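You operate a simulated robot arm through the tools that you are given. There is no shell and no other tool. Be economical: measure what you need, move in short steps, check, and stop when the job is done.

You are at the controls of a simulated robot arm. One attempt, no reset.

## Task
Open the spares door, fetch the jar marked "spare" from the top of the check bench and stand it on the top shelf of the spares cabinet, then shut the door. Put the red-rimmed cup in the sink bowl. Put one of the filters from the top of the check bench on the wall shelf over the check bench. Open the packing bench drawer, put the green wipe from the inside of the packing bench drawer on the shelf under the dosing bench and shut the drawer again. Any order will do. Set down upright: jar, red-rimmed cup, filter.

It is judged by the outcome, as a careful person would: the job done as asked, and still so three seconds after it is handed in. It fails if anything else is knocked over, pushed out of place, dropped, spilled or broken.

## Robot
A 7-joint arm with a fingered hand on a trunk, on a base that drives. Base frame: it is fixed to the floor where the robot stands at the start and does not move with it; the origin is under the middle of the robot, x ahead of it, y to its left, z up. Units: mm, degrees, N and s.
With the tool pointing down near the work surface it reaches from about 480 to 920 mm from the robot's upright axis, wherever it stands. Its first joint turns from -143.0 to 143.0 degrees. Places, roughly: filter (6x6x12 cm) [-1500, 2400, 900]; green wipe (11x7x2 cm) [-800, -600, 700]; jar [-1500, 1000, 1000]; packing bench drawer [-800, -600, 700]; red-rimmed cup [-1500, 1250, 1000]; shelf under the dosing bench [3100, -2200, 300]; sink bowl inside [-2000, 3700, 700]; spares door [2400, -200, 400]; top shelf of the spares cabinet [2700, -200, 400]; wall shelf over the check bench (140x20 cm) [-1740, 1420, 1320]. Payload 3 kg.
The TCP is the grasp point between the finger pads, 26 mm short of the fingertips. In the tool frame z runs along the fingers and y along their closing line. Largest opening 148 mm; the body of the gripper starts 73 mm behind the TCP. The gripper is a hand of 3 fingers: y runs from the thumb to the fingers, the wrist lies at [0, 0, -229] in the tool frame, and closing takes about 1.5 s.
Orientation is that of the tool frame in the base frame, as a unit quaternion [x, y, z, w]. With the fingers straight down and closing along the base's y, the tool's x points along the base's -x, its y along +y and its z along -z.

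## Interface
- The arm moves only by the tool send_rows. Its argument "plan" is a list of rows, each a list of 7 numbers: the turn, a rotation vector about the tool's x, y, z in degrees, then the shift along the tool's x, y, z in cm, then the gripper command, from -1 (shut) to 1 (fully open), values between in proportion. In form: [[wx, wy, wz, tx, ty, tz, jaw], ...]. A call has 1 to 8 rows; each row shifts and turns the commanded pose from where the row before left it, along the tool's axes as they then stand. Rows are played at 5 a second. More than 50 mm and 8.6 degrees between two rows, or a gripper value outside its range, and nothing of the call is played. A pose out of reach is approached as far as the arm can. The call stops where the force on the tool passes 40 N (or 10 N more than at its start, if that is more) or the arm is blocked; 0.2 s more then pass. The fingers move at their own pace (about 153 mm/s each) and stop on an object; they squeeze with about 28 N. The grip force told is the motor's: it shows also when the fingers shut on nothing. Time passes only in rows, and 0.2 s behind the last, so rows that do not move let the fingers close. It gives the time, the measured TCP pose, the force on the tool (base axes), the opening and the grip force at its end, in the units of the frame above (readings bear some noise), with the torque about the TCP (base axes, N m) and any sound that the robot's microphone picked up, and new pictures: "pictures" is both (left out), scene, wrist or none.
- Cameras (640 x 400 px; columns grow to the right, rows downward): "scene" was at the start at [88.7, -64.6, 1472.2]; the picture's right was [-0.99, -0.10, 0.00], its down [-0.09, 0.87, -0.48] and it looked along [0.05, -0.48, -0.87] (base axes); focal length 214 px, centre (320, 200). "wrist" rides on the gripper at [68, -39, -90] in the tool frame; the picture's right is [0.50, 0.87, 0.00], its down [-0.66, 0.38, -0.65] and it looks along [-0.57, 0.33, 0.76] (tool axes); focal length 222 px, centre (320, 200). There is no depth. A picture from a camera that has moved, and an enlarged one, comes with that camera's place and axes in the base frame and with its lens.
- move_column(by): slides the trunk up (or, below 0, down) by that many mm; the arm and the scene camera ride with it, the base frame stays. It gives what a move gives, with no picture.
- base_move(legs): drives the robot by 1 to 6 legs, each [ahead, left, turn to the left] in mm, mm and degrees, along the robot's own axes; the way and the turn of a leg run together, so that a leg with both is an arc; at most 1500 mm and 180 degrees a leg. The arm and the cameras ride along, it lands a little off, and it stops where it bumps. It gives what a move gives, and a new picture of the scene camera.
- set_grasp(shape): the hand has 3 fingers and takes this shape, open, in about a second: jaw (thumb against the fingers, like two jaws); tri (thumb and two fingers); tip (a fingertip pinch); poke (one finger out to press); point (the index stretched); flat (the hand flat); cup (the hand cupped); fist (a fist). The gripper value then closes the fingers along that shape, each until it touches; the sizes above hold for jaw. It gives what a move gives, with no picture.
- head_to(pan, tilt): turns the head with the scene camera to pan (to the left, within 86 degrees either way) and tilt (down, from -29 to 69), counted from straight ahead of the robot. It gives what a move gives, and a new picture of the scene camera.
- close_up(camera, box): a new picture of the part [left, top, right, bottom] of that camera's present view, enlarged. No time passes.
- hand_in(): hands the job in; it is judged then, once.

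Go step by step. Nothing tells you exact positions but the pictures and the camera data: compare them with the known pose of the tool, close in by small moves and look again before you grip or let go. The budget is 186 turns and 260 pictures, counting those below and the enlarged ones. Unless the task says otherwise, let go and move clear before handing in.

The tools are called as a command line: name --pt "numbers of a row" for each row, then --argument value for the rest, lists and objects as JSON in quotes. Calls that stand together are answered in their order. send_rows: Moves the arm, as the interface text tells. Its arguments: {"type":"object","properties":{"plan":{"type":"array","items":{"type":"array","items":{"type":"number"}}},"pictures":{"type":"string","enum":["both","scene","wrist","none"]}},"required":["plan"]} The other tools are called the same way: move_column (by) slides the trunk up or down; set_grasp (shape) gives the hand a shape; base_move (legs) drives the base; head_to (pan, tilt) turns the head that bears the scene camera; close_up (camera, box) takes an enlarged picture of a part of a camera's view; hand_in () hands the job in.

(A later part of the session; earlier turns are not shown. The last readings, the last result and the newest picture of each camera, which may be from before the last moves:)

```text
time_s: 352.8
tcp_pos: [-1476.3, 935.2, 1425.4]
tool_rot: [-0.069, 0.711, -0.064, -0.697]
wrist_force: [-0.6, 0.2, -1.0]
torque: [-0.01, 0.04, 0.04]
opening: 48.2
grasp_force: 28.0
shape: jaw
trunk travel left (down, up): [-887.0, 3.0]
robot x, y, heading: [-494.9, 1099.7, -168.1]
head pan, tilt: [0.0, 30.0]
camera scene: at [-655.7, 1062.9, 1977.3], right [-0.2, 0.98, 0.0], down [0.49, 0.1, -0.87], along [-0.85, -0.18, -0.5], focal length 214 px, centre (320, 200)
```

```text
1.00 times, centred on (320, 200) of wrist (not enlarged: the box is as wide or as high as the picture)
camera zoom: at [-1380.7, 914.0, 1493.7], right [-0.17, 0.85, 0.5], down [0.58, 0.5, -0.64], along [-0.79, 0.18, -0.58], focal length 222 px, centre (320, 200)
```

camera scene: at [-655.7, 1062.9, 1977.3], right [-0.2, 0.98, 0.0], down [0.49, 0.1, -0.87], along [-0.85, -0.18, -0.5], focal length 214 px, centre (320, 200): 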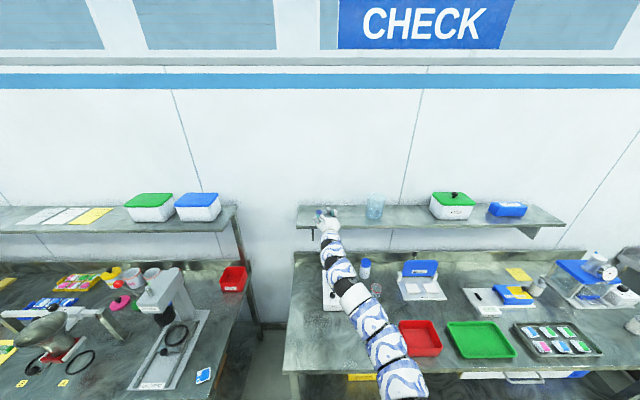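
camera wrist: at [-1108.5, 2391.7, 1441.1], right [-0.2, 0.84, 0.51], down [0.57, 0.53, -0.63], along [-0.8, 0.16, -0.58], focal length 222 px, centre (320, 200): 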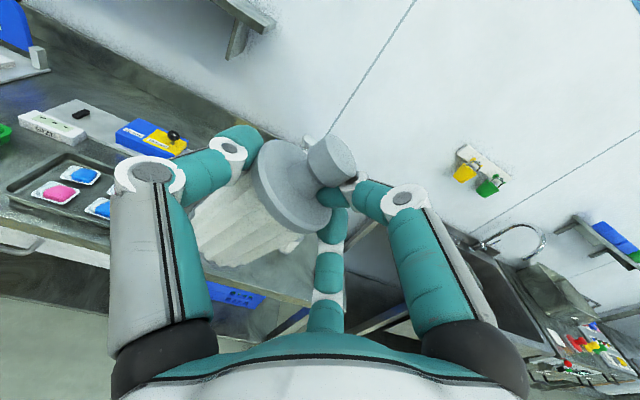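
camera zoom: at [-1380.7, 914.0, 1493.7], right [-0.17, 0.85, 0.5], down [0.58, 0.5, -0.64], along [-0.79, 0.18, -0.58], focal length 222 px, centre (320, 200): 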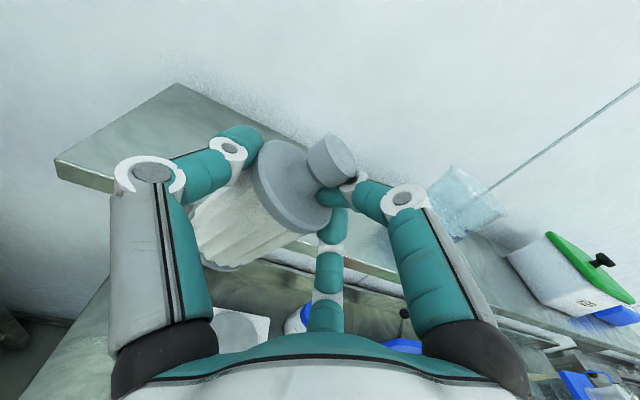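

base_move --legs '[[144, 0, 0]]'

close_up --camera "scene" --box '[260, 170, 420, 270]'

close_up --camera "wrist" --box '[0, 0, 640, 400]'

```text
time_s: 354.1
tcp_pos: [-1619.7, 907.6, 1424.5]
tool_rot: [-0.07, 0.712, -0.065, -0.696]
wrist_force: [-0.4, 0.4, -1.6]
torque: [0.01, 0.03, 0.04]
opening: 48.0
grasp_force: 28.0
shape: jaw
trunk travel left (down, up): [-887.0, 3.0]
robot x, y, heading: [-630.6, 1067.1, -168.2]
head pan, tilt: [0.0, 30.0]
camera scene: at [-799.3, 1033.1, 1977.1], right [-0.2, 0.98, 0.0], down [0.49, 0.1, -0.87], along [-0.85, -0.18, -0.5], focal length 214 px, centre (320, 200)
```

scene: 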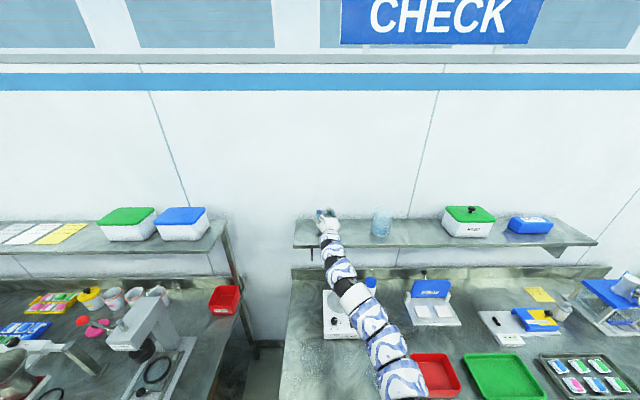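

```text
4.00 times, centred on (340, 220) of scene
camera zoom: at [-799.3, 1033.1, 1977.1], right [-0.2, 0.98, 0.0], down [0.49, 0.1, -0.87], along [-0.85, -0.18, -0.5], focal length 858 px, centre (240, 120)
```

zoom: 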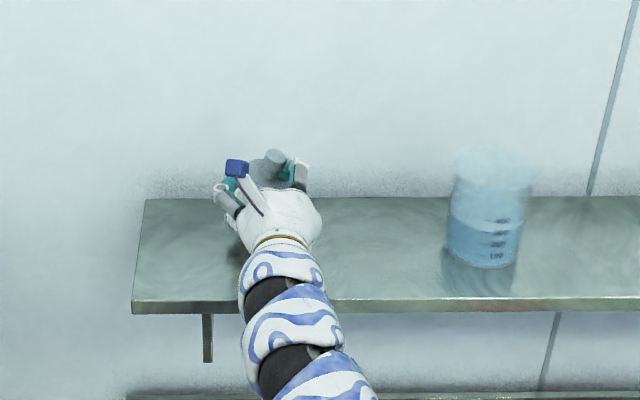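

```text
1.00 times, centred on (320, 200) of wrist (not enlarged: the box is as wide or as high as the picture)
camera zoom: at [-1523.8, 884.2, 1492.8], right [-0.17, 0.85, 0.5], down [0.58, 0.5, -0.64], along [-0.79, 0.18, -0.58], focal length 222 px, centre (320, 200)
```

zoom: 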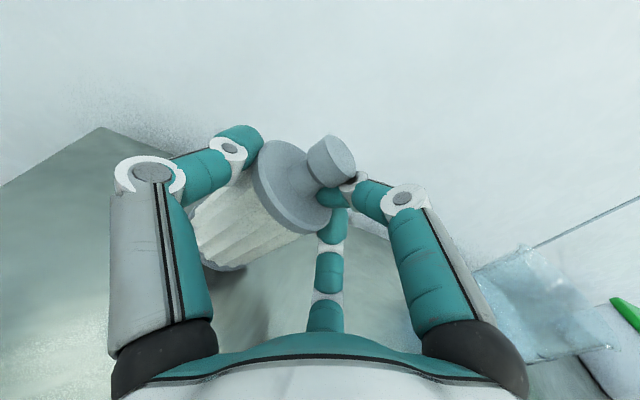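

Lower onto the shelf.

move_column --by -22

send_rows --pt "0 0 0 -0.4 0 0 -1" --pt "0 0 0 -0.4 0 0 -1" --pt "0 0 0 0 0 0 -1" --pictures "none"

```text
time_s: 354.8
tcp_pos: [-1613.8, 904.3, 1410.7]
tool_rot: [-0.071, 0.708, -0.066, -0.699]
wrist_force: [-0.7, -5.7, 37.7]
torque: [-0.96, 0.63, 0.02]
opening: 49.0
grasp_force: 27.3
shape: jaw
trunk travel left (down, up): [-865.0, 25.0]
robot x, y, heading: [-633.2, 1063.4, -168.2]
head pan, tilt: [0.0, 30.0]
```

```text
time_s: 355.2
tcp_pos: [-1616.4, 902.4, 1410.4]
tool_rot: [-0.071, 0.706, -0.068, -0.702]
wrist_force: [-0.7, -3.2, 30.1]
torque: [-0.6, 0.44, 0.03]
opening: 49.6
grasp_force: 28.0
shape: jaw
trunk travel left (down, up): [-865.0, 25.0]
robot x, y, heading: [-633.2, 1069.0, -168.1]
head pan, tilt: [0.0, 30.0]
stopped in row 2: the force on the tool passed its limit at 51 N (the readings are from after the stop); the commanded pose is now the measured one
```

close_up --camera "scene" --box '[300, 190, 360, 250]'

close_up --camera "wrist" --box '[0, 0, 640, 400]'

```text
6.67 times, centred on (330, 220) of scene
camera zoom: at [-795.8, 1033.8, 1955.4], right [-0.2, 0.98, 0.0], down [0.49, 0.1, -0.87], along [-0.85, -0.18, -0.5], focal length 1430 px, centre (253, 67)
```

zoom: 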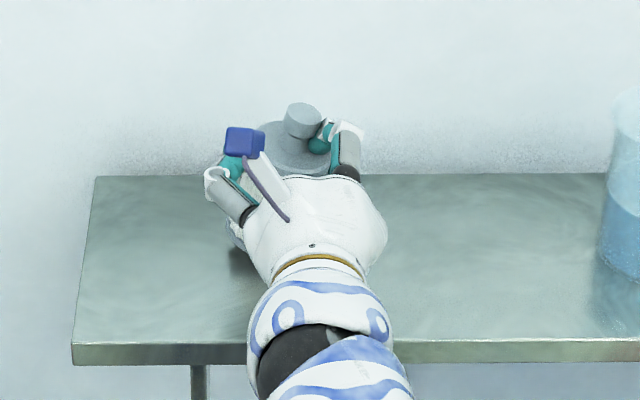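

```text
1.00 times, centred on (320, 200) of wrist (not enlarged: the box is as wide or as high as the picture)
camera zoom: at [-1519.3, 882.1, 1477.2], right [-0.17, 0.85, 0.5], down [0.57, 0.5, -0.65], along [-0.8, 0.18, -0.57], focal length 222 px, centre (320, 200)
```

zoom: 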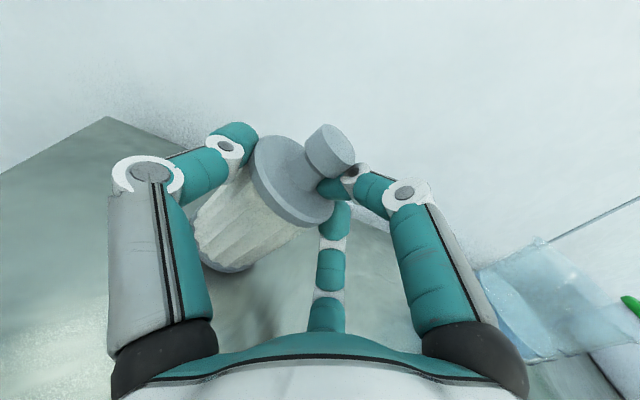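

The filter leans ~11° to the right in the grip. Raise, roll the hand -11° to make it upright, and look.

move_column --by 24

send_rows --pt "0 0 -5.5 0 0 0 -1" --pt "0 0 -5.5 0 0 0 -1" --pt "0 0 0 0 0 0 -1" --pictures "wrist"

close_up --camera "scene" --box '[300, 190, 360, 250]'

```text
time_s: 355.9
tcp_pos: [-1616.6, 905.3, 1426.4]
tool_rot: [-0.069, 0.709, -0.065, -0.699]
wrist_force: [0.2, 0.2, -1.5]
torque: [0.01, -0.03, 0.0]
opening: 49.0
grasp_force: 28.1
shape: jaw
trunk travel left (down, up): [-889.0, 1.0]
robot x, y, heading: [-634.8, 1065.8, -168.2]
head pan, tilt: [0.0, 30.0]
```

```text
time_s: 356.7
tcp_pos: [-1617.2, 905.6, 1427.5]
tool_rot: [0.138, -0.698, -0.001, 0.702]
wrist_force: [0.1, 0.2, -0.4]
torque: [0.02, -0.01, 0.01]
opening: 49.1
grasp_force: 28.3
shape: jaw
trunk travel left (down, up): [-889.0, 1.0]
robot x, y, heading: [-631.1, 1064.3, -168.0]
head pan, tilt: [0.0, 30.0]
camera wrist: at [-1518.2, 871.2, 1488.1], right [-0.15, 0.74, 0.66], down [0.55, 0.62, -0.56], along [-0.82, 0.28, -0.5], focal length 222 px, centre (320, 200)
```

wrist: 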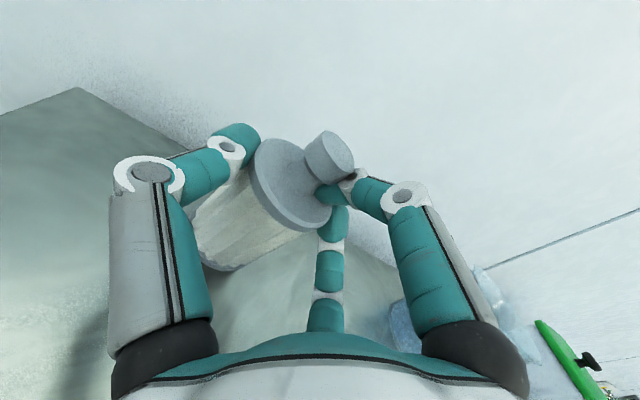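

```text
6.67 times, centred on (330, 220) of scene
camera zoom: at [-796.7, 1033.4, 1979.4], right [-0.2, 0.98, 0.0], down [0.49, 0.1, -0.87], along [-0.85, -0.18, -0.5], focal length 1430 px, centre (253, 67)
```

zoom: 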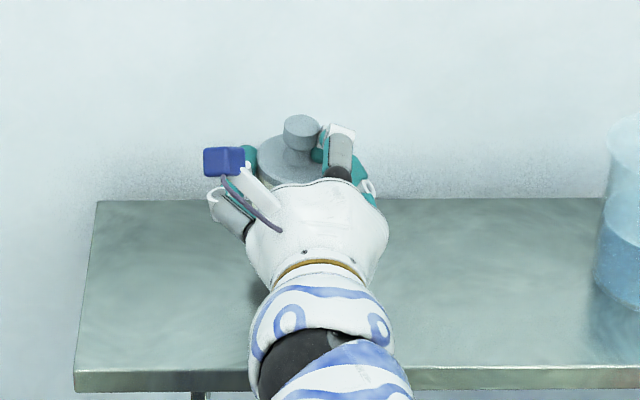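

close_up --camera "scene" --box '[320, 205, 346, 231]'

```text
15.38 times, centred on (333, 218) of scene
camera zoom: at [-796.7, 1033.4, 1979.4], right [-0.2, 0.98, 0.0], down [0.49, 0.1, -0.87], along [-0.85, -0.18, -0.5], focal length 3300 px, centre (120, -77)
```

zoom: 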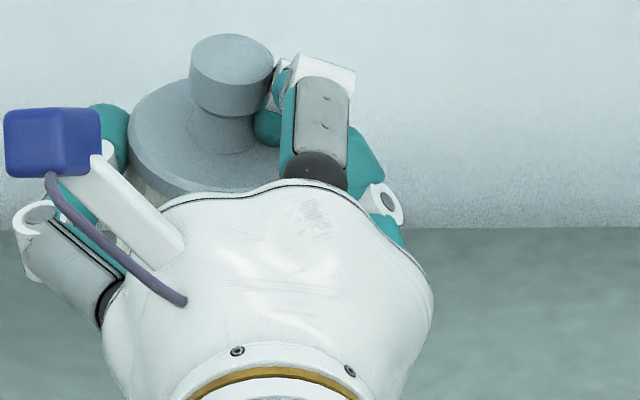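

Nearly upright; a further -3° roll and lower until contact.

send_rows --pt "0 0 -3 0 0 0 -1" --pt "0 0 0 0 0 0 -1" --pictures "none"

move_column --by -14

send_rows --pt "0 0 0 -0.39 0.1 0 -1" --pt "0 0 0 -0.39 0.1 0 -1" --pt "0 0 0 0 0 0 -1" --pictures "none"

```text
time_s: 357.3
tcp_pos: [-1617.5, 904.6, 1429.1]
tool_rot: [0.156, -0.695, -0.02, 0.702]
wrist_force: [-0.4, 0.6, -0.3]
torque: [0.01, -0.03, -0.01]
opening: 48.9
grasp_force: 28.2
shape: jaw
trunk travel left (down, up): [-889.0, 1.0]
robot x, y, heading: [-635.6, 1068.8, -168.3]
head pan, tilt: [0.0, 30.0]
```

```text
time_s: 357.9
tcp_pos: [-1616.2, 904.0, 1414.2]
tool_rot: [0.156, -0.695, -0.02, 0.702]
wrist_force: [-0.1, -1.3, -1.1]
torque: [0.02, -0.03, -0.01]
opening: 49.1
grasp_force: 27.3
shape: jaw
trunk travel left (down, up): [-875.0, 15.0]
robot x, y, heading: [-629.3, 1064.3, -168.0]
head pan, tilt: [0.0, 30.0]
```

```text
time_s: 358.7
tcp_pos: [-1615.3, 907.7, 1409.7]
tool_rot: [0.156, -0.693, -0.021, 0.703]
wrist_force: [-5.3, -6.6, 22.9]
torque: [-0.51, 0.34, -0.02]
opening: 48.9
grasp_force: 28.3
shape: jaw
trunk travel left (down, up): [-875.0, 15.0]
robot x, y, heading: [-636.5, 1069.5, -168.3]
head pan, tilt: [0.0, 30.0]
```

close_up --camera "scene" --box '[305, 200, 355, 250]'

close_up --camera "wrist" --box '[120, 80, 420, 300]'

```text
8.00 times, centred on (330, 225) of scene
camera zoom: at [-794.4, 1032.9, 1965.9], right [-0.2, 0.98, 0.0], down [0.49, 0.1, -0.87], along [-0.85, -0.18, -0.5], focal length 1716 px, centre (240, 0)
```

zoom: 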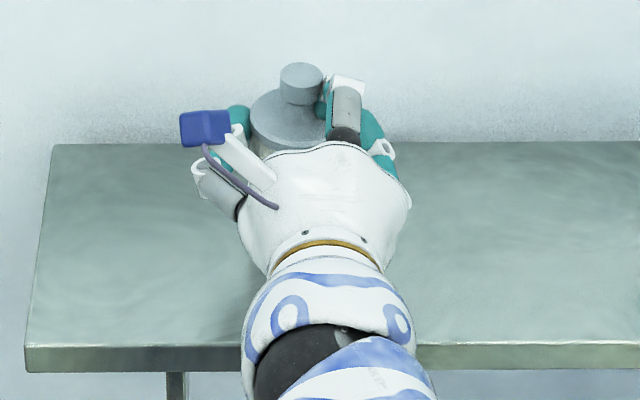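

```text
1.82 times, centred on (270, 190) of wrist
camera zoom: at [-1516.3, 871.1, 1467.3], right [-0.14, 0.7, 0.7], down [0.55, 0.65, -0.53], along [-0.83, 0.3, -0.48], focal length 404 px, centre (411, 218)
```

zoom: 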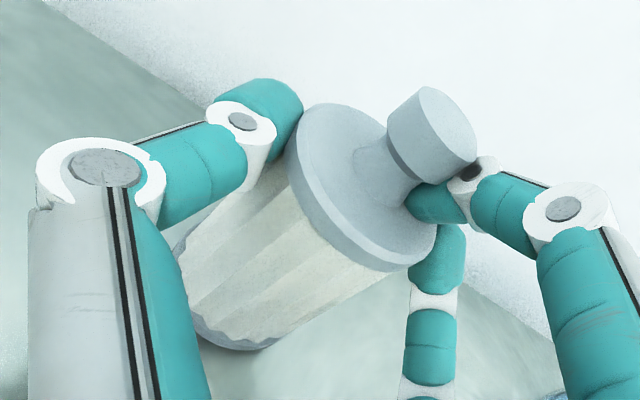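

The filter is standing on the shelf (contact under its centre). Ease the load and open.

send_rows --pt "0 0 0 0.2 0 0 -1" --pt "0 0 0 0 0 0 -0.45" --pt "0 0 0 0 0 0 -0.25" --pt "0 0 0 0 0 0 0" --pt "0 0 0 0 0 0 0.3" --pt "0 0 0 0 0 0 0.5" --pt "0 0 0 0 0 0 0.5" --pictures "wrist"

close_up --camera "scene" --box '[305, 200, 355, 250]'

```text
time_s: 360.3
tcp_pos: [-1616.6, 906.7, 1409.2]
tool_rot: [0.155, -0.695, -0.02, 0.702]
wrist_force: [-0.4, 0.0, 0.1]
torque: [-0.02, -0.03, 0.01]
opening: 110.4
grasp_force: 0.0
shape: jaw
trunk travel left (down, up): [-875.0, 15.0]
robot x, y, heading: [-626.7, 1064.2, -168.4]
head pan, tilt: [0.0, 30.0]
camera wrist: at [-1518.4, 871.4, 1466.6], right [-0.15, 0.7, 0.7], down [0.55, 0.64, -0.53], along [-0.82, 0.31, -0.48], focal length 222 px, centre (320, 200)
```

wrist: 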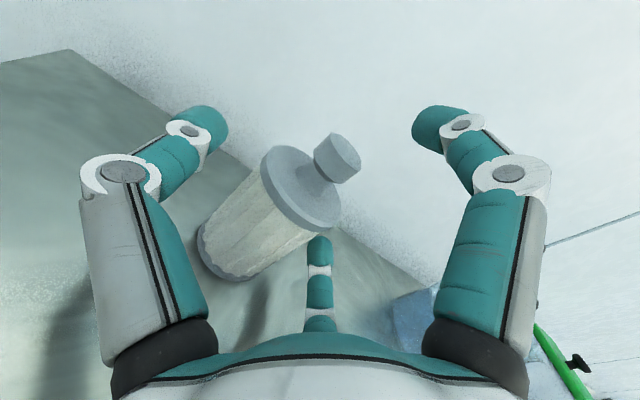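

```text
8.00 times, centred on (330, 225) of scene
camera zoom: at [-796.8, 1033.5, 1965.4], right [-0.2, 0.98, 0.0], down [0.49, 0.1, -0.87], along [-0.85, -0.18, -0.5], focal length 1716 px, centre (240, 0)
```

zoom: 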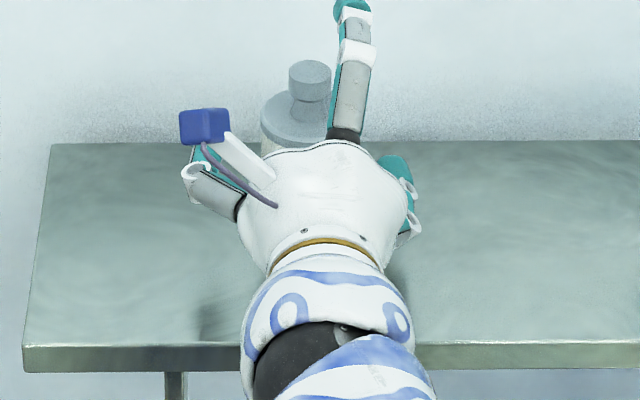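

Filter stands free. Back straight out.

base_move --legs '[[-120, 0, 0], [-380, 0, 0]]'

close_up --camera "scene" --box '[260, 130, 420, 260]'

```text
time_s: 363.5
tcp_pos: [-1130.0, 1006.2, 1409.5]
tool_rot: [0.157, -0.694, -0.018, 0.702]
wrist_force: [0.1, -0.3, 0.2]
torque: [0.0, -0.01, 0.01]
opening: 110.7
grasp_force: 0.1
shape: jaw
trunk travel left (down, up): [-875.0, 15.0]
robot x, y, heading: [-145.5, 1169.7, -168.2]
head pan, tilt: [0.0, 30.0]
camera scene: at [-309.9, 1135.3, 1965.5], right [-0.21, 0.98, 0.0], down [0.49, 0.1, -0.87], along [-0.85, -0.18, -0.5], focal length 214 px, centre (320, 200)
```

scene: 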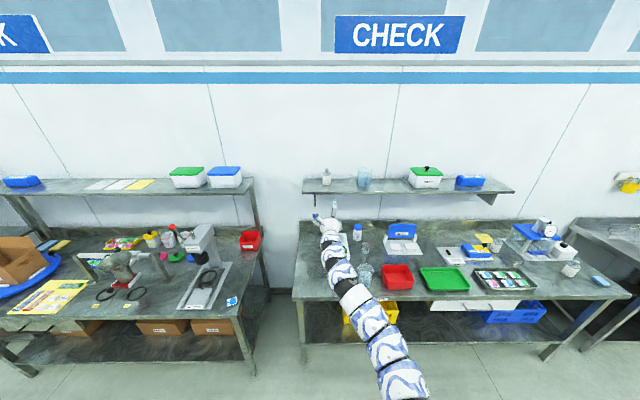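

```text
3.08 times, centred on (340, 195) of scene
camera zoom: at [-309.9, 1135.3, 1965.5], right [-0.21, 0.98, 0.0], down [0.49, 0.1, -0.87], along [-0.85, -0.18, -0.5], focal length 660 px, centre (258, 215)
```

zoom: 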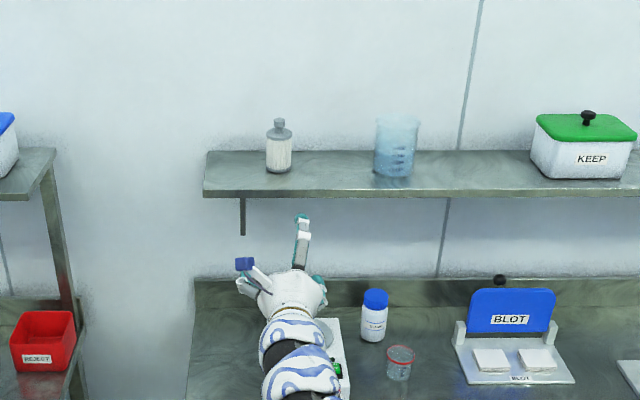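

The filter stands upright on the wall shelf. Next the cup: back off, lower, unroll and turn the hand downward for a top grasp.

base_move --legs '[[-250, 0, 0]]'

send_rows --pt "0 0 7 0 0 0 0.6" --pt "0 0 7 0 0 0 0.6" --pt "0 -8.5 0 0 0 0 0.6" --pt "0 -8.5 0 0 0 0 0.6" --pt "0 -8.5 0 0 0 0 0.6" --pt "0 -8.5 0 0 0 0 0.6" --pt "0 -8.5 0 0 0 0 0.6" --pt "0 -8.5 0 0 0 0 0.6" --pictures "none"

send_rows --pt "0 -8.5 0 0 0 0 0.6" --pt "0 -8.5 0 0 0 0 0.6" --pt "0 -8.5 0 0 0 0 0.6" --pt "0 -8.5 0 0 0 0 0.6" --pt "0 -5 0 0 0 0 0.6" --pictures "scene"

```text
time_s: 365.4
tcp_pos: [-884.2, 1054.9, 1411.8]
tool_rot: [0.159, -0.694, -0.018, 0.702]
wrist_force: [0.3, 0.5, 0.5]
torque: [-0.01, -0.02, 0.0]
opening: 110.7
grasp_force: 0.1
shape: jaw
trunk travel left (down, up): [-875.0, 15.0]
robot x, y, heading: [100.9, 1222.5, -167.4]
head pan, tilt: [0.0, 30.0]
camera scene: at [-64.0, 1187.4, 1965.6], right [-0.21, 0.98, 0.0], down [0.49, 0.11, -0.87], along [-0.85, -0.18, -0.5], focal length 214 px, centre (320, 200)
```

scene: 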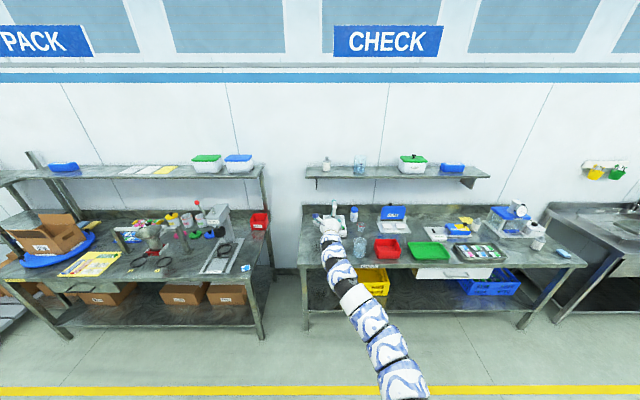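

```text
time_s: 367.1
tcp_pos: [-896.2, 1046.8, 1406.4]
tool_rot: [-0.097, 0.94, -0.031, -0.325]
wrist_force: [-0.2, -0.7, 1.7]
torque: [0.07, -0.09, -0.02]
opening: 118.3
grasp_force: 0.1
shape: jaw
out of reach, approached as far as the arm can: row 3, 4
trunk travel left (down, up): [-875.0, 15.0]
robot x, y, heading: [98.2, 1222.7, -167.8]
head pan, tilt: [0.0, 30.0]
```

```text
time_s: 368.4
tcp_pos: [-793.8, 1084.5, 1315.2]
tool_rot: [-0.101, 0.994, -0.008, -0.049]
wrist_force: [0.5, -0.4, 0.6]
torque: [-0.01, 0.03, -0.02]
opening: 118.4
grasp_force: 0.1
shape: jaw
out of reach, approached as far as the arm can: row 1, 2, 3, 4, 5
trunk travel left (down, up): [-875.0, 15.0]
robot x, y, heading: [99.3, 1220.9, -167.9]
head pan, tilt: [0.0, 30.0]
camera scene: at [-65.8, 1186.9, 1965.4], right [-0.21, 0.98, 0.0], down [0.49, 0.11, -0.87], along [-0.85, -0.18, -0.5], focal length 214 px, centre (320, 200)
```

scene: 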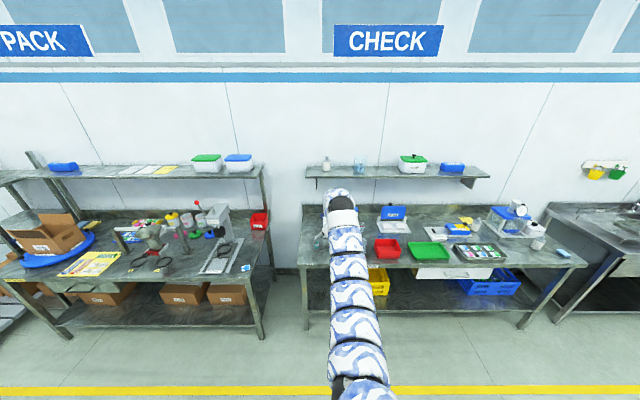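

Nearly vertical. Lower the trunk and finish the tilt in the lower pose.

move_column --by -255

send_rows --pt "0 -5.5 0 0 0 0 0.4" --pt "0 0 0 0 0 0 0.4" --pictures "none"

head_to --pan 0 --tilt 45

close_up --camera "scene" --box '[300, 100, 460, 200]'

```text
time_s: 371.0
tcp_pos: [-794.8, 1083.9, 1061.9]
tool_rot: [-0.101, 0.994, -0.008, -0.05]
wrist_force: [0.6, 0.2, 0.5]
torque: [0.0, 0.0, 0.01]
opening: 118.3
grasp_force: 0.1
shape: jaw
trunk travel left (down, up): [-620.0, 270.0]
robot x, y, heading: [99.5, 1222.6, -167.7]
head pan, tilt: [0.0, 30.0]
```

```text
time_s: 371.6
tcp_pos: [-788.2, 1084.5, 1050.7]
tool_rot: [-0.1, 0.994, -0.009, -0.036]
wrist_force: [0.2, 0.2, 0.0]
torque: [-0.01, 0.01, 0.03]
opening: 104.0
grasp_force: 0.3
shape: jaw
out of reach, approached as far as the arm can: row 1
trunk travel left (down, up): [-620.0, 270.0]
robot x, y, heading: [99.6, 1221.7, -167.8]
head pan, tilt: [0.0, 30.0]
```

```text
time_s: 372.3
tcp_pos: [-789.0, 1085.3, 1051.2]
tool_rot: [-0.1, 0.994, -0.009, -0.037]
wrist_force: [-0.5, 0.1, -0.4]
torque: [-0.04, 0.01, -0.01]
opening: 104.2
grasp_force: 0.0
shape: jaw
trunk travel left (down, up): [-620.0, 270.0]
robot x, y, heading: [100.9, 1225.4, -167.4]
head pan, tilt: [0.0, 45.0]
camera scene: at [-56.7, 1188.9, 1687.9], right [-0.21, 0.98, 0.0], down [0.69, 0.15, -0.71], along [-0.69, -0.15, -0.71], focal length 214 px, centre (320, 200)
```

scene: 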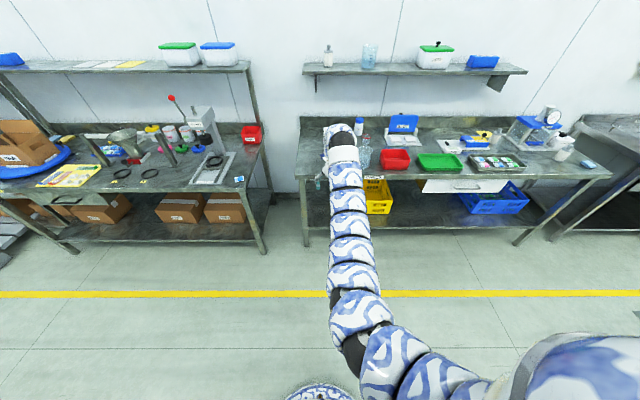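

```text
4.00 times, centred on (380, 150) of scene
camera zoom: at [-56.7, 1188.9, 1687.9], right [-0.21, 0.98, 0.0], down [0.69, 0.15, -0.71], along [-0.69, -0.15, -0.71], focal length 858 px, centre (80, 400)
```

zoom: 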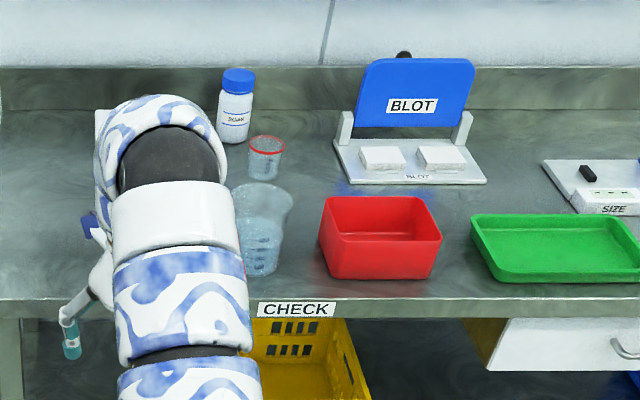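

Cup ≈ (-1517, 1218); beaker top ≈ z 993 in front of it. Raise a little and drive over.

move_column --by 30

base_move --legs '[[0, -289, 0], [670, 0, 0]]'

close_up --camera "scene" --box '[270, 140, 390, 230]'

close_up --camera "wrist" --box '[0, 0, 640, 400]'

```text
time_s: 373.1
tcp_pos: [-788.3, 1085.0, 1078.8]
tool_rot: [-0.101, 0.994, -0.009, -0.037]
wrist_force: [0.6, -0.8, 0.5]
torque: [-0.02, 0.01, -0.01]
opening: 104.0
grasp_force: 0.1
shape: jaw
trunk travel left (down, up): [-650.0, 240.0]
robot x, y, heading: [102.7, 1224.0, -167.7]
head pan, tilt: [0.0, 45.0]
```

```text
time_s: 378.4
tcp_pos: [-1508.1, 1246.4, 1080.0]
tool_rot: [-0.094, 0.995, -0.009, -0.037]
wrist_force: [-1.1, 0.5, -1.4]
torque: [0.01, 0.02, -0.01]
opening: 103.8
grasp_force: 0.0
shape: jaw
trunk travel left (down, up): [-650.0, 240.0]
robot x, y, heading: [-616.4, 1373.5, -168.2]
head pan, tilt: [0.0, 45.0]
camera scene: at [-774.5, 1340.6, 1717.7], right [-0.2, 0.98, 0.0], down [0.69, 0.14, -0.71], along [-0.69, -0.14, -0.71], focal length 214 px, centre (320, 200)
```

scene: 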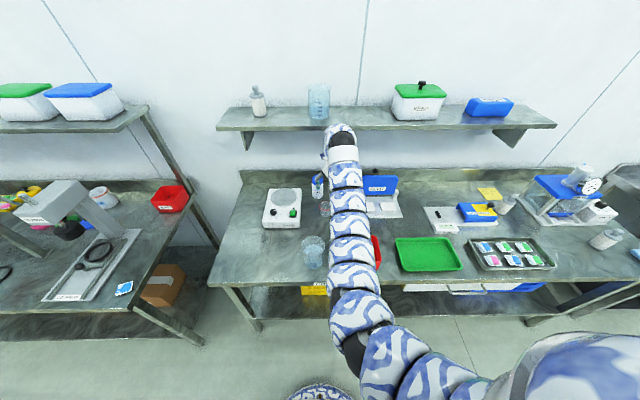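

```text
4.44 times, centred on (330, 185) of scene
camera zoom: at [-774.5, 1340.6, 1717.7], right [-0.2, 0.98, 0.0], down [0.69, 0.14, -0.71], along [-0.69, -0.14, -0.71], focal length 953 px, centre (276, 267)
```

zoom: 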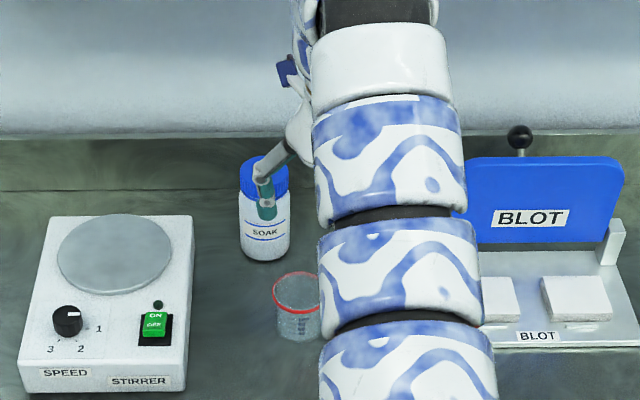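

```text
1.00 times, centred on (320, 200) of wrist (not enlarged: the box is as wide or as high as the picture)
camera zoom: at [-1559.5, 1197.1, 1175.2], right [-0.65, 0.76, 0.03], down [0.62, 0.51, 0.6], along [0.44, 0.41, -0.8], focal length 222 px, centre (320, 200)
```

zoom: 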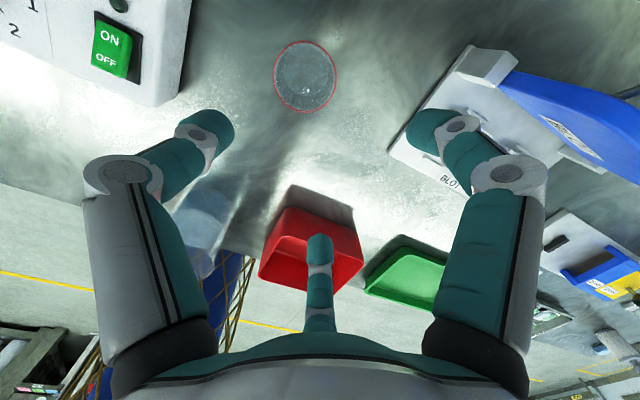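

Cup ≈ (-1518, 1213). Fine-shift over it.

base_move --legs '[[17, 31, 0]]'

move_column --by -105

close_up --camera "wrist" --box '[0, 0, 640, 400]'

close_up --camera "scene" --box '[270, 140, 390, 230]'

```text
time_s: 379.3
tcp_pos: [-1516.9, 1210.5, 1079.4]
tool_rot: [-0.094, 0.995, -0.009, -0.037]
wrist_force: [-0.2, -0.1, -0.2]
torque: [0.03, -0.04, 0.01]
opening: 104.0
grasp_force: 0.0
shape: jaw
trunk travel left (down, up): [-650.0, 240.0]
robot x, y, heading: [-632.0, 1340.6, -168.3]
head pan, tilt: [0.0, 45.0]
camera scene: at [-785.2, 1305.2, 1717.7], right [-0.2, 0.98, 0.0], down [0.69, 0.14, -0.71], along [-0.69, -0.14, -0.71], focal length 214 px, centre (320, 200)
```

scene: 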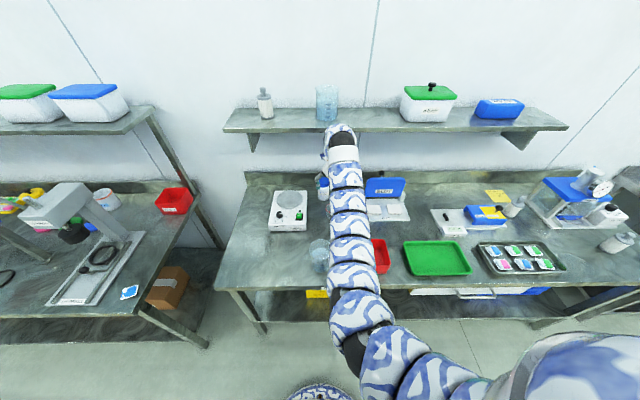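

```text
time_s: 380.6
tcp_pos: [-1516.8, 1210.5, 976.5]
tool_rot: [-0.094, 0.995, -0.009, -0.037]
wrist_force: [0.8, -1.1, 0.6]
torque: [-0.03, 0.01, -0.02]
opening: 104.0
grasp_force: 0.0
shape: jaw
trunk travel left (down, up): [-545.0, 345.0]
robot x, y, heading: [-626.8, 1339.2, -168.5]
head pan, tilt: [0.0, 45.0]
```

```text
1.00 times, centred on (320, 200) of wrist (not enlarged: the box is as wide or as high as the picture)
camera zoom: at [-1569.5, 1162.3, 1070.6], right [-0.65, 0.76, 0.03], down [0.62, 0.51, 0.6], along [0.44, 0.41, -0.8], focal length 222 px, centre (320, 200)
```

zoom: 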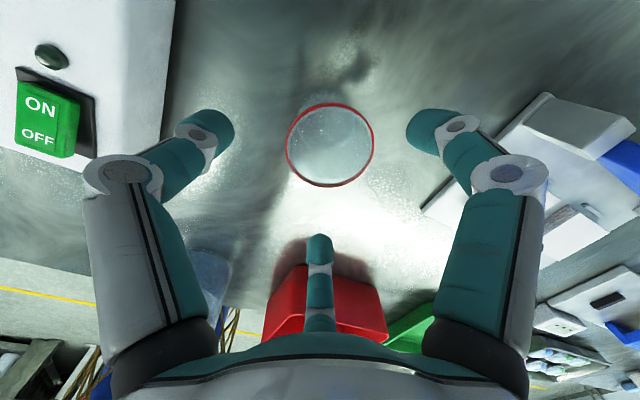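

```text
4.44 times, centred on (330, 185) of scene
camera zoom: at [-784.5, 1306.7, 1612.8], right [-0.2, 0.98, 0.0], down [0.69, 0.14, -0.71], along [-0.69, -0.14, -0.71], focal length 953 px, centre (276, 267)
```

zoom: 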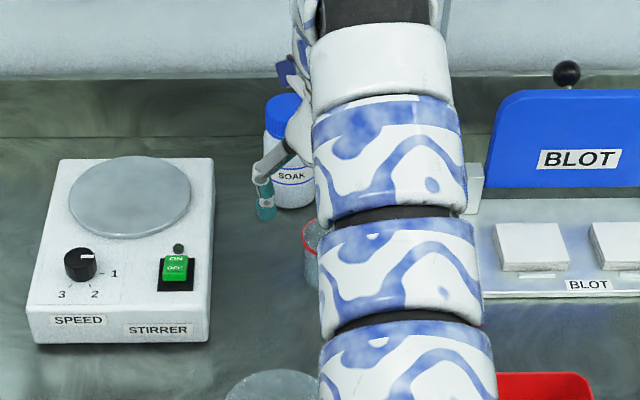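

Cup is ~13 mm forward of the axis; correct and descend around it.

base_move --legs '[[13, 0, 0]]'

move_column --by -70

close_up --camera "wrist" --box '[0, 0, 640, 400]'

```text
time_s: 381.4
tcp_pos: [-1530.1, 1208.5, 974.5]
tool_rot: [-0.094, 0.995, -0.008, -0.036]
wrist_force: [-0.5, 0.3, 0.1]
torque: [0.01, 0.0, 0.01]
opening: 103.9
grasp_force: 0.0
shape: jaw
trunk travel left (down, up): [-545.0, 345.0]
robot x, y, heading: [-640.4, 1337.9, -168.2]
head pan, tilt: [0.0, 45.0]
camera scene: at [-798.3, 1304.0, 1612.7], right [-0.2, 0.98, 0.0], down [0.69, 0.14, -0.71], along [-0.69, -0.14, -0.71], focal length 214 px, centre (320, 200)
```

scene: 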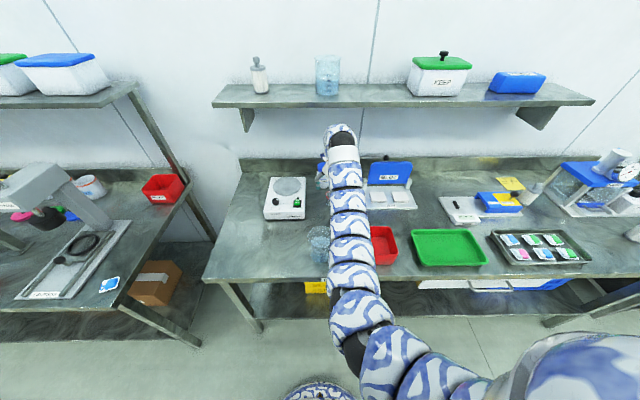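

```text
time_s: 382.5
tcp_pos: [-1530.5, 1208.8, 905.7]
tool_rot: [-0.095, 0.995, -0.01, -0.037]
wrist_force: [1.2, 0.5, -0.1]
torque: [0.04, 0.01, -0.02]
opening: 104.1
grasp_force: 0.0
shape: jaw
trunk travel left (down, up): [-475.0, 415.0]
robot x, y, heading: [-638.7, 1334.6, -168.3]
head pan, tilt: [0.0, 45.0]
```

```text
1.00 times, centred on (320, 200) of wrist (not enlarged: the box is as wide or as high as the picture)
camera zoom: at [-1582.1, 1159.7, 1000.5], right [-0.65, 0.76, 0.03], down [0.62, 0.51, 0.6], along [0.44, 0.41, -0.8], focal length 222 px, centre (320, 200)
```

zoom: 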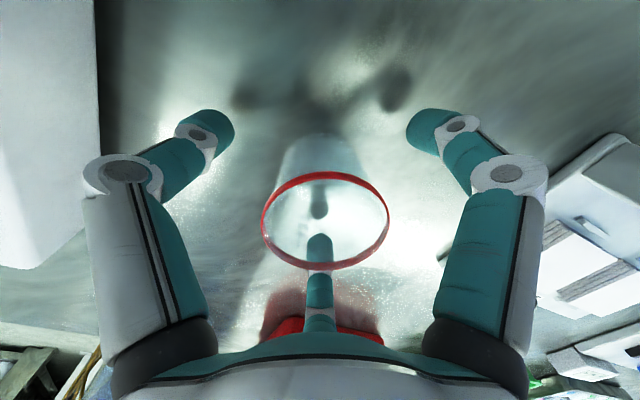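

Cup is centred between the fingers. Close.

send_rows --pt "0 0 0 0 0 0 0.1" --pt "0 0 0 0 0 0 -0.3" --pt "0 0 0 0 0 0 -1" --pt "0 0 0 0 0 0 -1" --pt "0 0 0 0 0 0 -1" --pt "0 0 0 0 0 0 -1" --pictures "wrist"

```text
time_s: 383.9
tcp_pos: [-1531.1, 1208.7, 904.4]
tool_rot: [-0.093, 0.995, -0.009, -0.036]
wrist_force: [0.1, 0.3, 0.3]
torque: [-0.01, -0.02, 0.0]
opening: 49.6
grasp_force: 27.8
shape: jaw
trunk travel left (down, up): [-475.0, 415.0]
robot x, y, heading: [-642.1, 1335.7, -168.0]
head pan, tilt: [0.0, 45.0]
camera wrist: at [-1582.2, 1159.7, 1000.3], right [-0.65, 0.76, 0.03], down [0.62, 0.51, 0.6], along [0.44, 0.41, -0.8], focal length 222 px, centre (320, 200)
```

wrist: 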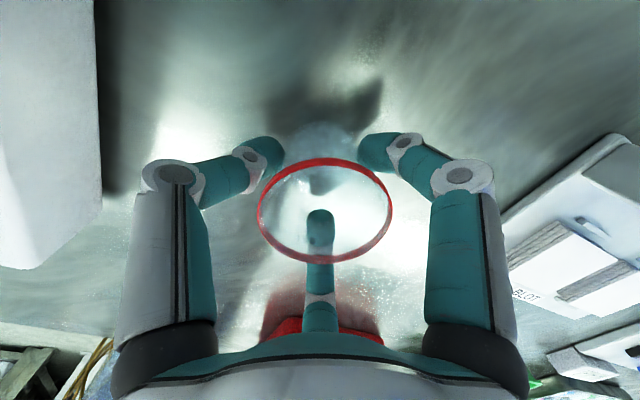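

Cup held. Lift above the beaker height, back out and drive right to the sink.

move_column --by 200

base_move --legs '[[-450, 0, 0], [0, -1260, 0], [0, -1260, 0]]'

close_up --camera "scene" --box '[200, 80, 440, 230]'

close_up --camera "wrist" --box '[0, 0, 640, 400]'

```text
time_s: 386.0
tcp_pos: [-1530.1, 1207.2, 1104.0]
tool_rot: [-0.095, 0.995, -0.009, -0.037]
wrist_force: [-0.3, 0.9, -0.1]
torque: [0.01, -0.03, -0.01]
opening: 49.5
grasp_force: 28.4
shape: jaw
trunk travel left (down, up): [-675.0, 215.0]
robot x, y, heading: [-641.0, 1337.3, -168.2]
head pan, tilt: [0.0, 45.0]
```

```text
time_s: 400.8
tcp_pos: [-1613.2, 3794.2, 1105.5]
tool_rot: [-0.096, 0.995, -0.009, -0.036]
wrist_force: [-0.1, -1.5, -1.0]
torque: [0.0, 0.0, 0.0]
opening: 49.3
grasp_force: 27.7
shape: jaw
trunk travel left (down, up): [-675.0, 215.0]
robot x, y, heading: [-730.2, 3925.4, -168.2]
head pan, tilt: [0.0, 45.0]
camera scene: at [-880.5, 3891.7, 1742.8], right [-0.2, 0.98, 0.0], down [0.69, 0.14, -0.71], along [-0.69, -0.14, -0.71], focal length 214 px, centre (320, 200)
```

scene: 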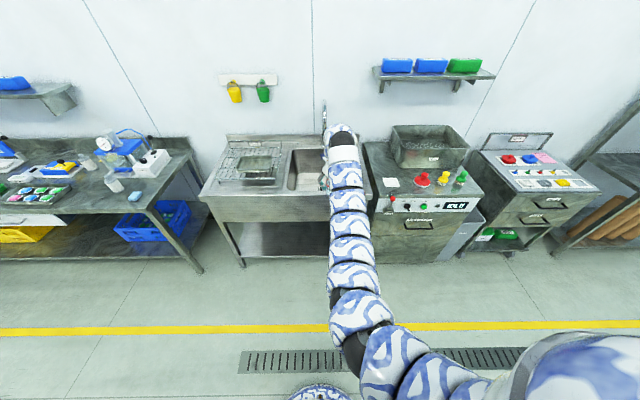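

```text
2.67 times, centred on (320, 155) of scene
camera zoom: at [-880.5, 3891.7, 1742.8], right [-0.2, 0.98, 0.0], down [0.69, 0.14, -0.71], along [-0.69, -0.14, -0.71], focal length 572 px, centre (320, 320)
```

zoom: 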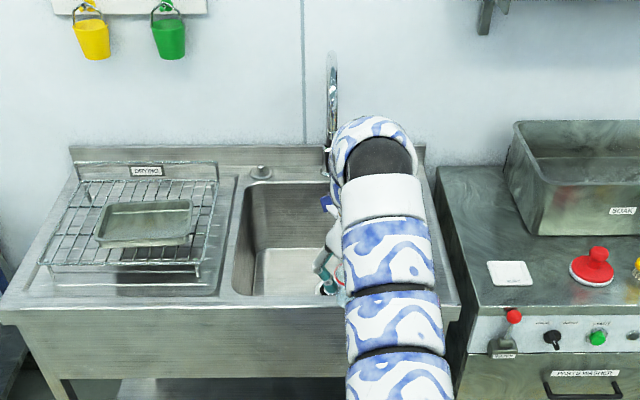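

```text
1.00 times, centred on (320, 200) of wrist (not enlarged: the box is as wide or as high as the picture)
camera zoom: at [-1665.0, 3745.3, 1200.4], right [-0.65, 0.76, 0.03], down [0.62, 0.51, 0.6], along [0.44, 0.41, -0.8], focal length 222 px, centre (320, 200)
```

zoom: 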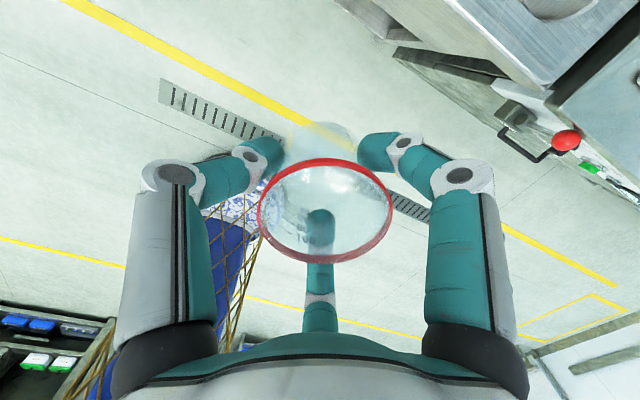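

The bowl spans roughly v 3800–4270 (along the wall) and its front edge is near. I'll place the cup in the front-left area of the bowl, clear of the tap.

base_move --legs '[[0, 111, 0], [317, 0, 0]]'

close_up --camera "scene" --box '[240, 100, 420, 230]'

close_up --camera "wrist" --box '[0, 0, 640, 400]'

```text
time_s: 403.7
tcp_pos: [-1904.2, 3627.4, 1103.1]
tool_rot: [-0.093, 0.995, -0.009, -0.036]
wrist_force: [0.1, 0.1, -0.7]
torque: [-0.01, 0.0, -0.02]
opening: 49.5
grasp_force: 28.2
shape: jaw
trunk travel left (down, up): [-675.0, 215.0]
robot x, y, heading: [-1014.7, 3750.5, -168.7]
head pan, tilt: [0.0, 45.0]
camera scene: at [-1170.9, 3720.6, 1742.7], right [-0.2, 0.98, 0.0], down [0.69, 0.14, -0.71], along [-0.69, -0.14, -0.71], focal length 214 px, centre (320, 200)
```

scene: 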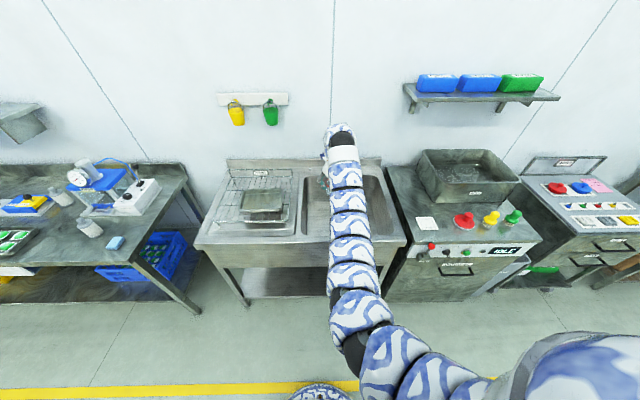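

```text
3.08 times, centred on (330, 165) of scene
camera zoom: at [-1170.9, 3720.6, 1742.7], right [-0.2, 0.98, 0.0], down [0.69, 0.14, -0.71], along [-0.69, -0.14, -0.71], focal length 660 px, centre (289, 308)
```

zoom: 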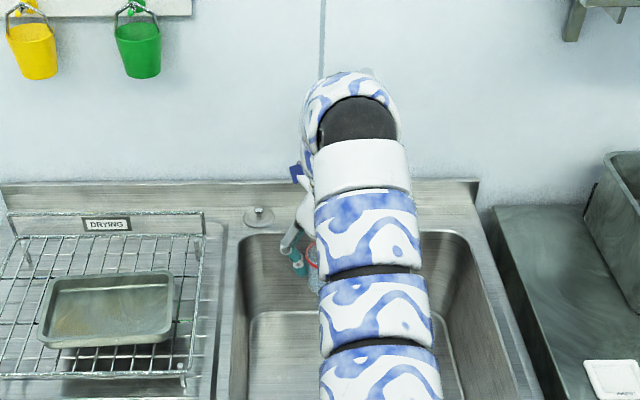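

```text
1.00 times, centred on (320, 200) of wrist (not enlarged: the box is as wide or as high as the picture)
camera zoom: at [-1956.0, 3579.4, 1199.7], right [-0.65, 0.76, 0.03], down [0.62, 0.51, 0.6], along [0.44, 0.41, -0.8], focal length 222 px, centre (320, 200)
```

zoom: 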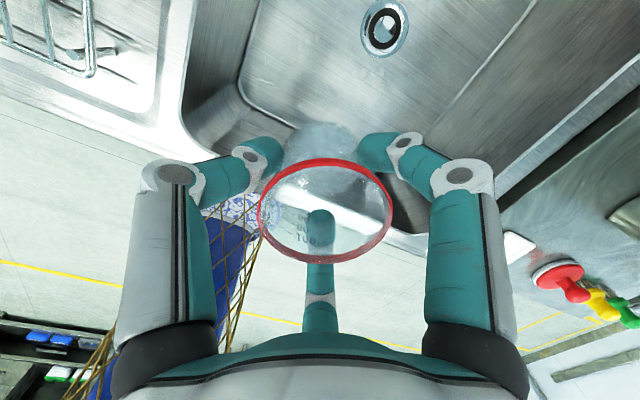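

The spot under the cup is on the bowl's floor, away from the drain and tap. Lower in stages.

move_column --by -270

close_up --camera "scene" --box '[260, 130, 420, 250]'

close_up --camera "wrist" --box '[0, 0, 640, 400]'

```text
time_s: 406.4
tcp_pos: [-1902.9, 3627.3, 835.3]
tool_rot: [-0.093, 0.995, -0.009, -0.037]
wrist_force: [0.8, -0.4, 0.2]
torque: [0.01, 0.02, 0.02]
opening: 49.4
grasp_force: 28.2
shape: jaw
trunk travel left (down, up): [-405.0, 485.0]
robot x, y, heading: [-1011.5, 3749.9, -168.8]
head pan, tilt: [0.0, 45.0]
```

```text
3.33 times, centred on (340, 190) of scene
camera zoom: at [-1169.7, 3720.8, 1472.8], right [-0.2, 0.98, 0.0], down [0.69, 0.14, -0.71], along [-0.69, -0.14, -0.71], focal length 715 px, centre (253, 233)
```

zoom: 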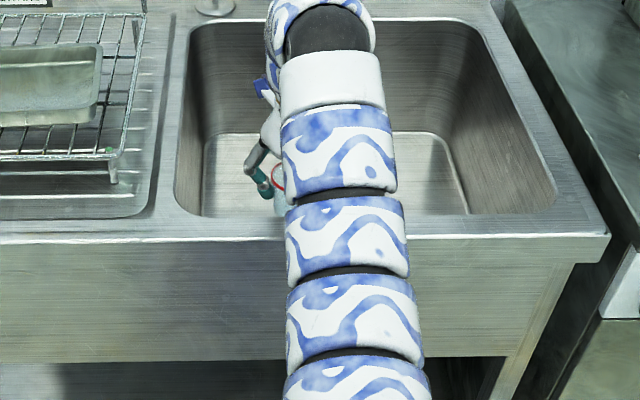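

```text
1.00 times, centred on (320, 200) of wrist (not enlarged: the box is as wide or as high as the picture)
camera zoom: at [-1955.3, 3579.5, 930.5], right [-0.65, 0.76, 0.03], down [0.62, 0.51, 0.6], along [0.44, 0.41, -0.8], focal length 222 px, centre (320, 200)
```

zoom: 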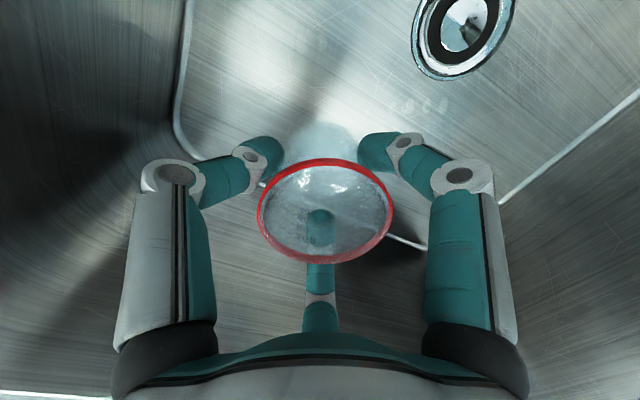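

Shift 25 mm deeper into the bowl and lower on.

base_move --legs '[[25, 0, 0]]'

move_column --by -65

close_up --camera "wrist" --box '[0, 0, 640, 400]'

```text
time_s: 407.2
tcp_pos: [-1928.4, 3623.4, 834.5]
tool_rot: [-0.093, 0.995, -0.008, -0.036]
wrist_force: [-0.6, 0.4, 0.5]
torque: [0.02, 0.02, -0.06]
opening: 48.9
grasp_force: 28.0
shape: jaw
trunk travel left (down, up): [-405.0, 485.0]
robot x, y, heading: [-1042.9, 3748.1, -168.5]
head pan, tilt: [0.0, 45.0]
camera scene: at [-1194.6, 3715.9, 1472.8], right [-0.2, 0.98, 0.0], down [0.69, 0.14, -0.71], along [-0.69, -0.14, -0.71], focal length 214 px, centre (320, 200)
```

scene: 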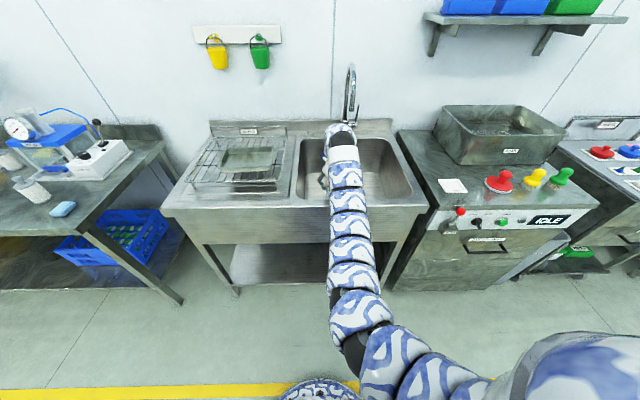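

```text
time_s: 408.3
tcp_pos: [-1929.0, 3622.0, 769.5]
tool_rot: [-0.092, 0.995, -0.009, -0.037]
wrist_force: [1.0, 0.3, -0.1]
torque: [-0.02, 0.01, 0.02]
opening: 49.2
grasp_force: 28.3
shape: jaw
trunk travel left (down, up): [-340.0, 550.0]
robot x, y, heading: [-1037.5, 3745.6, -168.6]
head pan, tilt: [0.0, 45.0]
```

```text
1.00 times, centred on (320, 200) of wrist (not enlarged: the box is as wide or as high as the picture)
camera zoom: at [-1980.0, 3574.7, 865.5], right [-0.65, 0.76, 0.03], down [0.62, 0.51, 0.6], along [0.44, 0.41, -0.8], focal length 222 px, centre (320, 200)
```

zoom: 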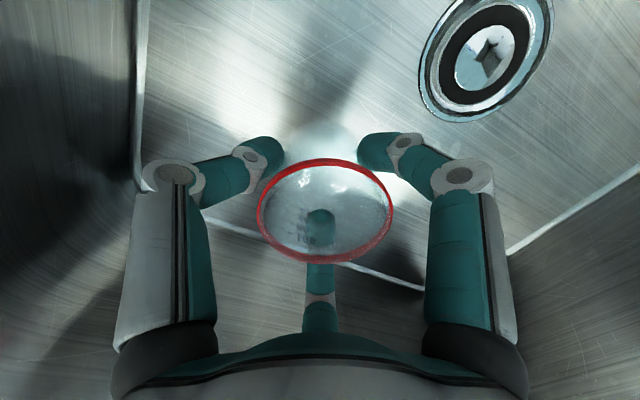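

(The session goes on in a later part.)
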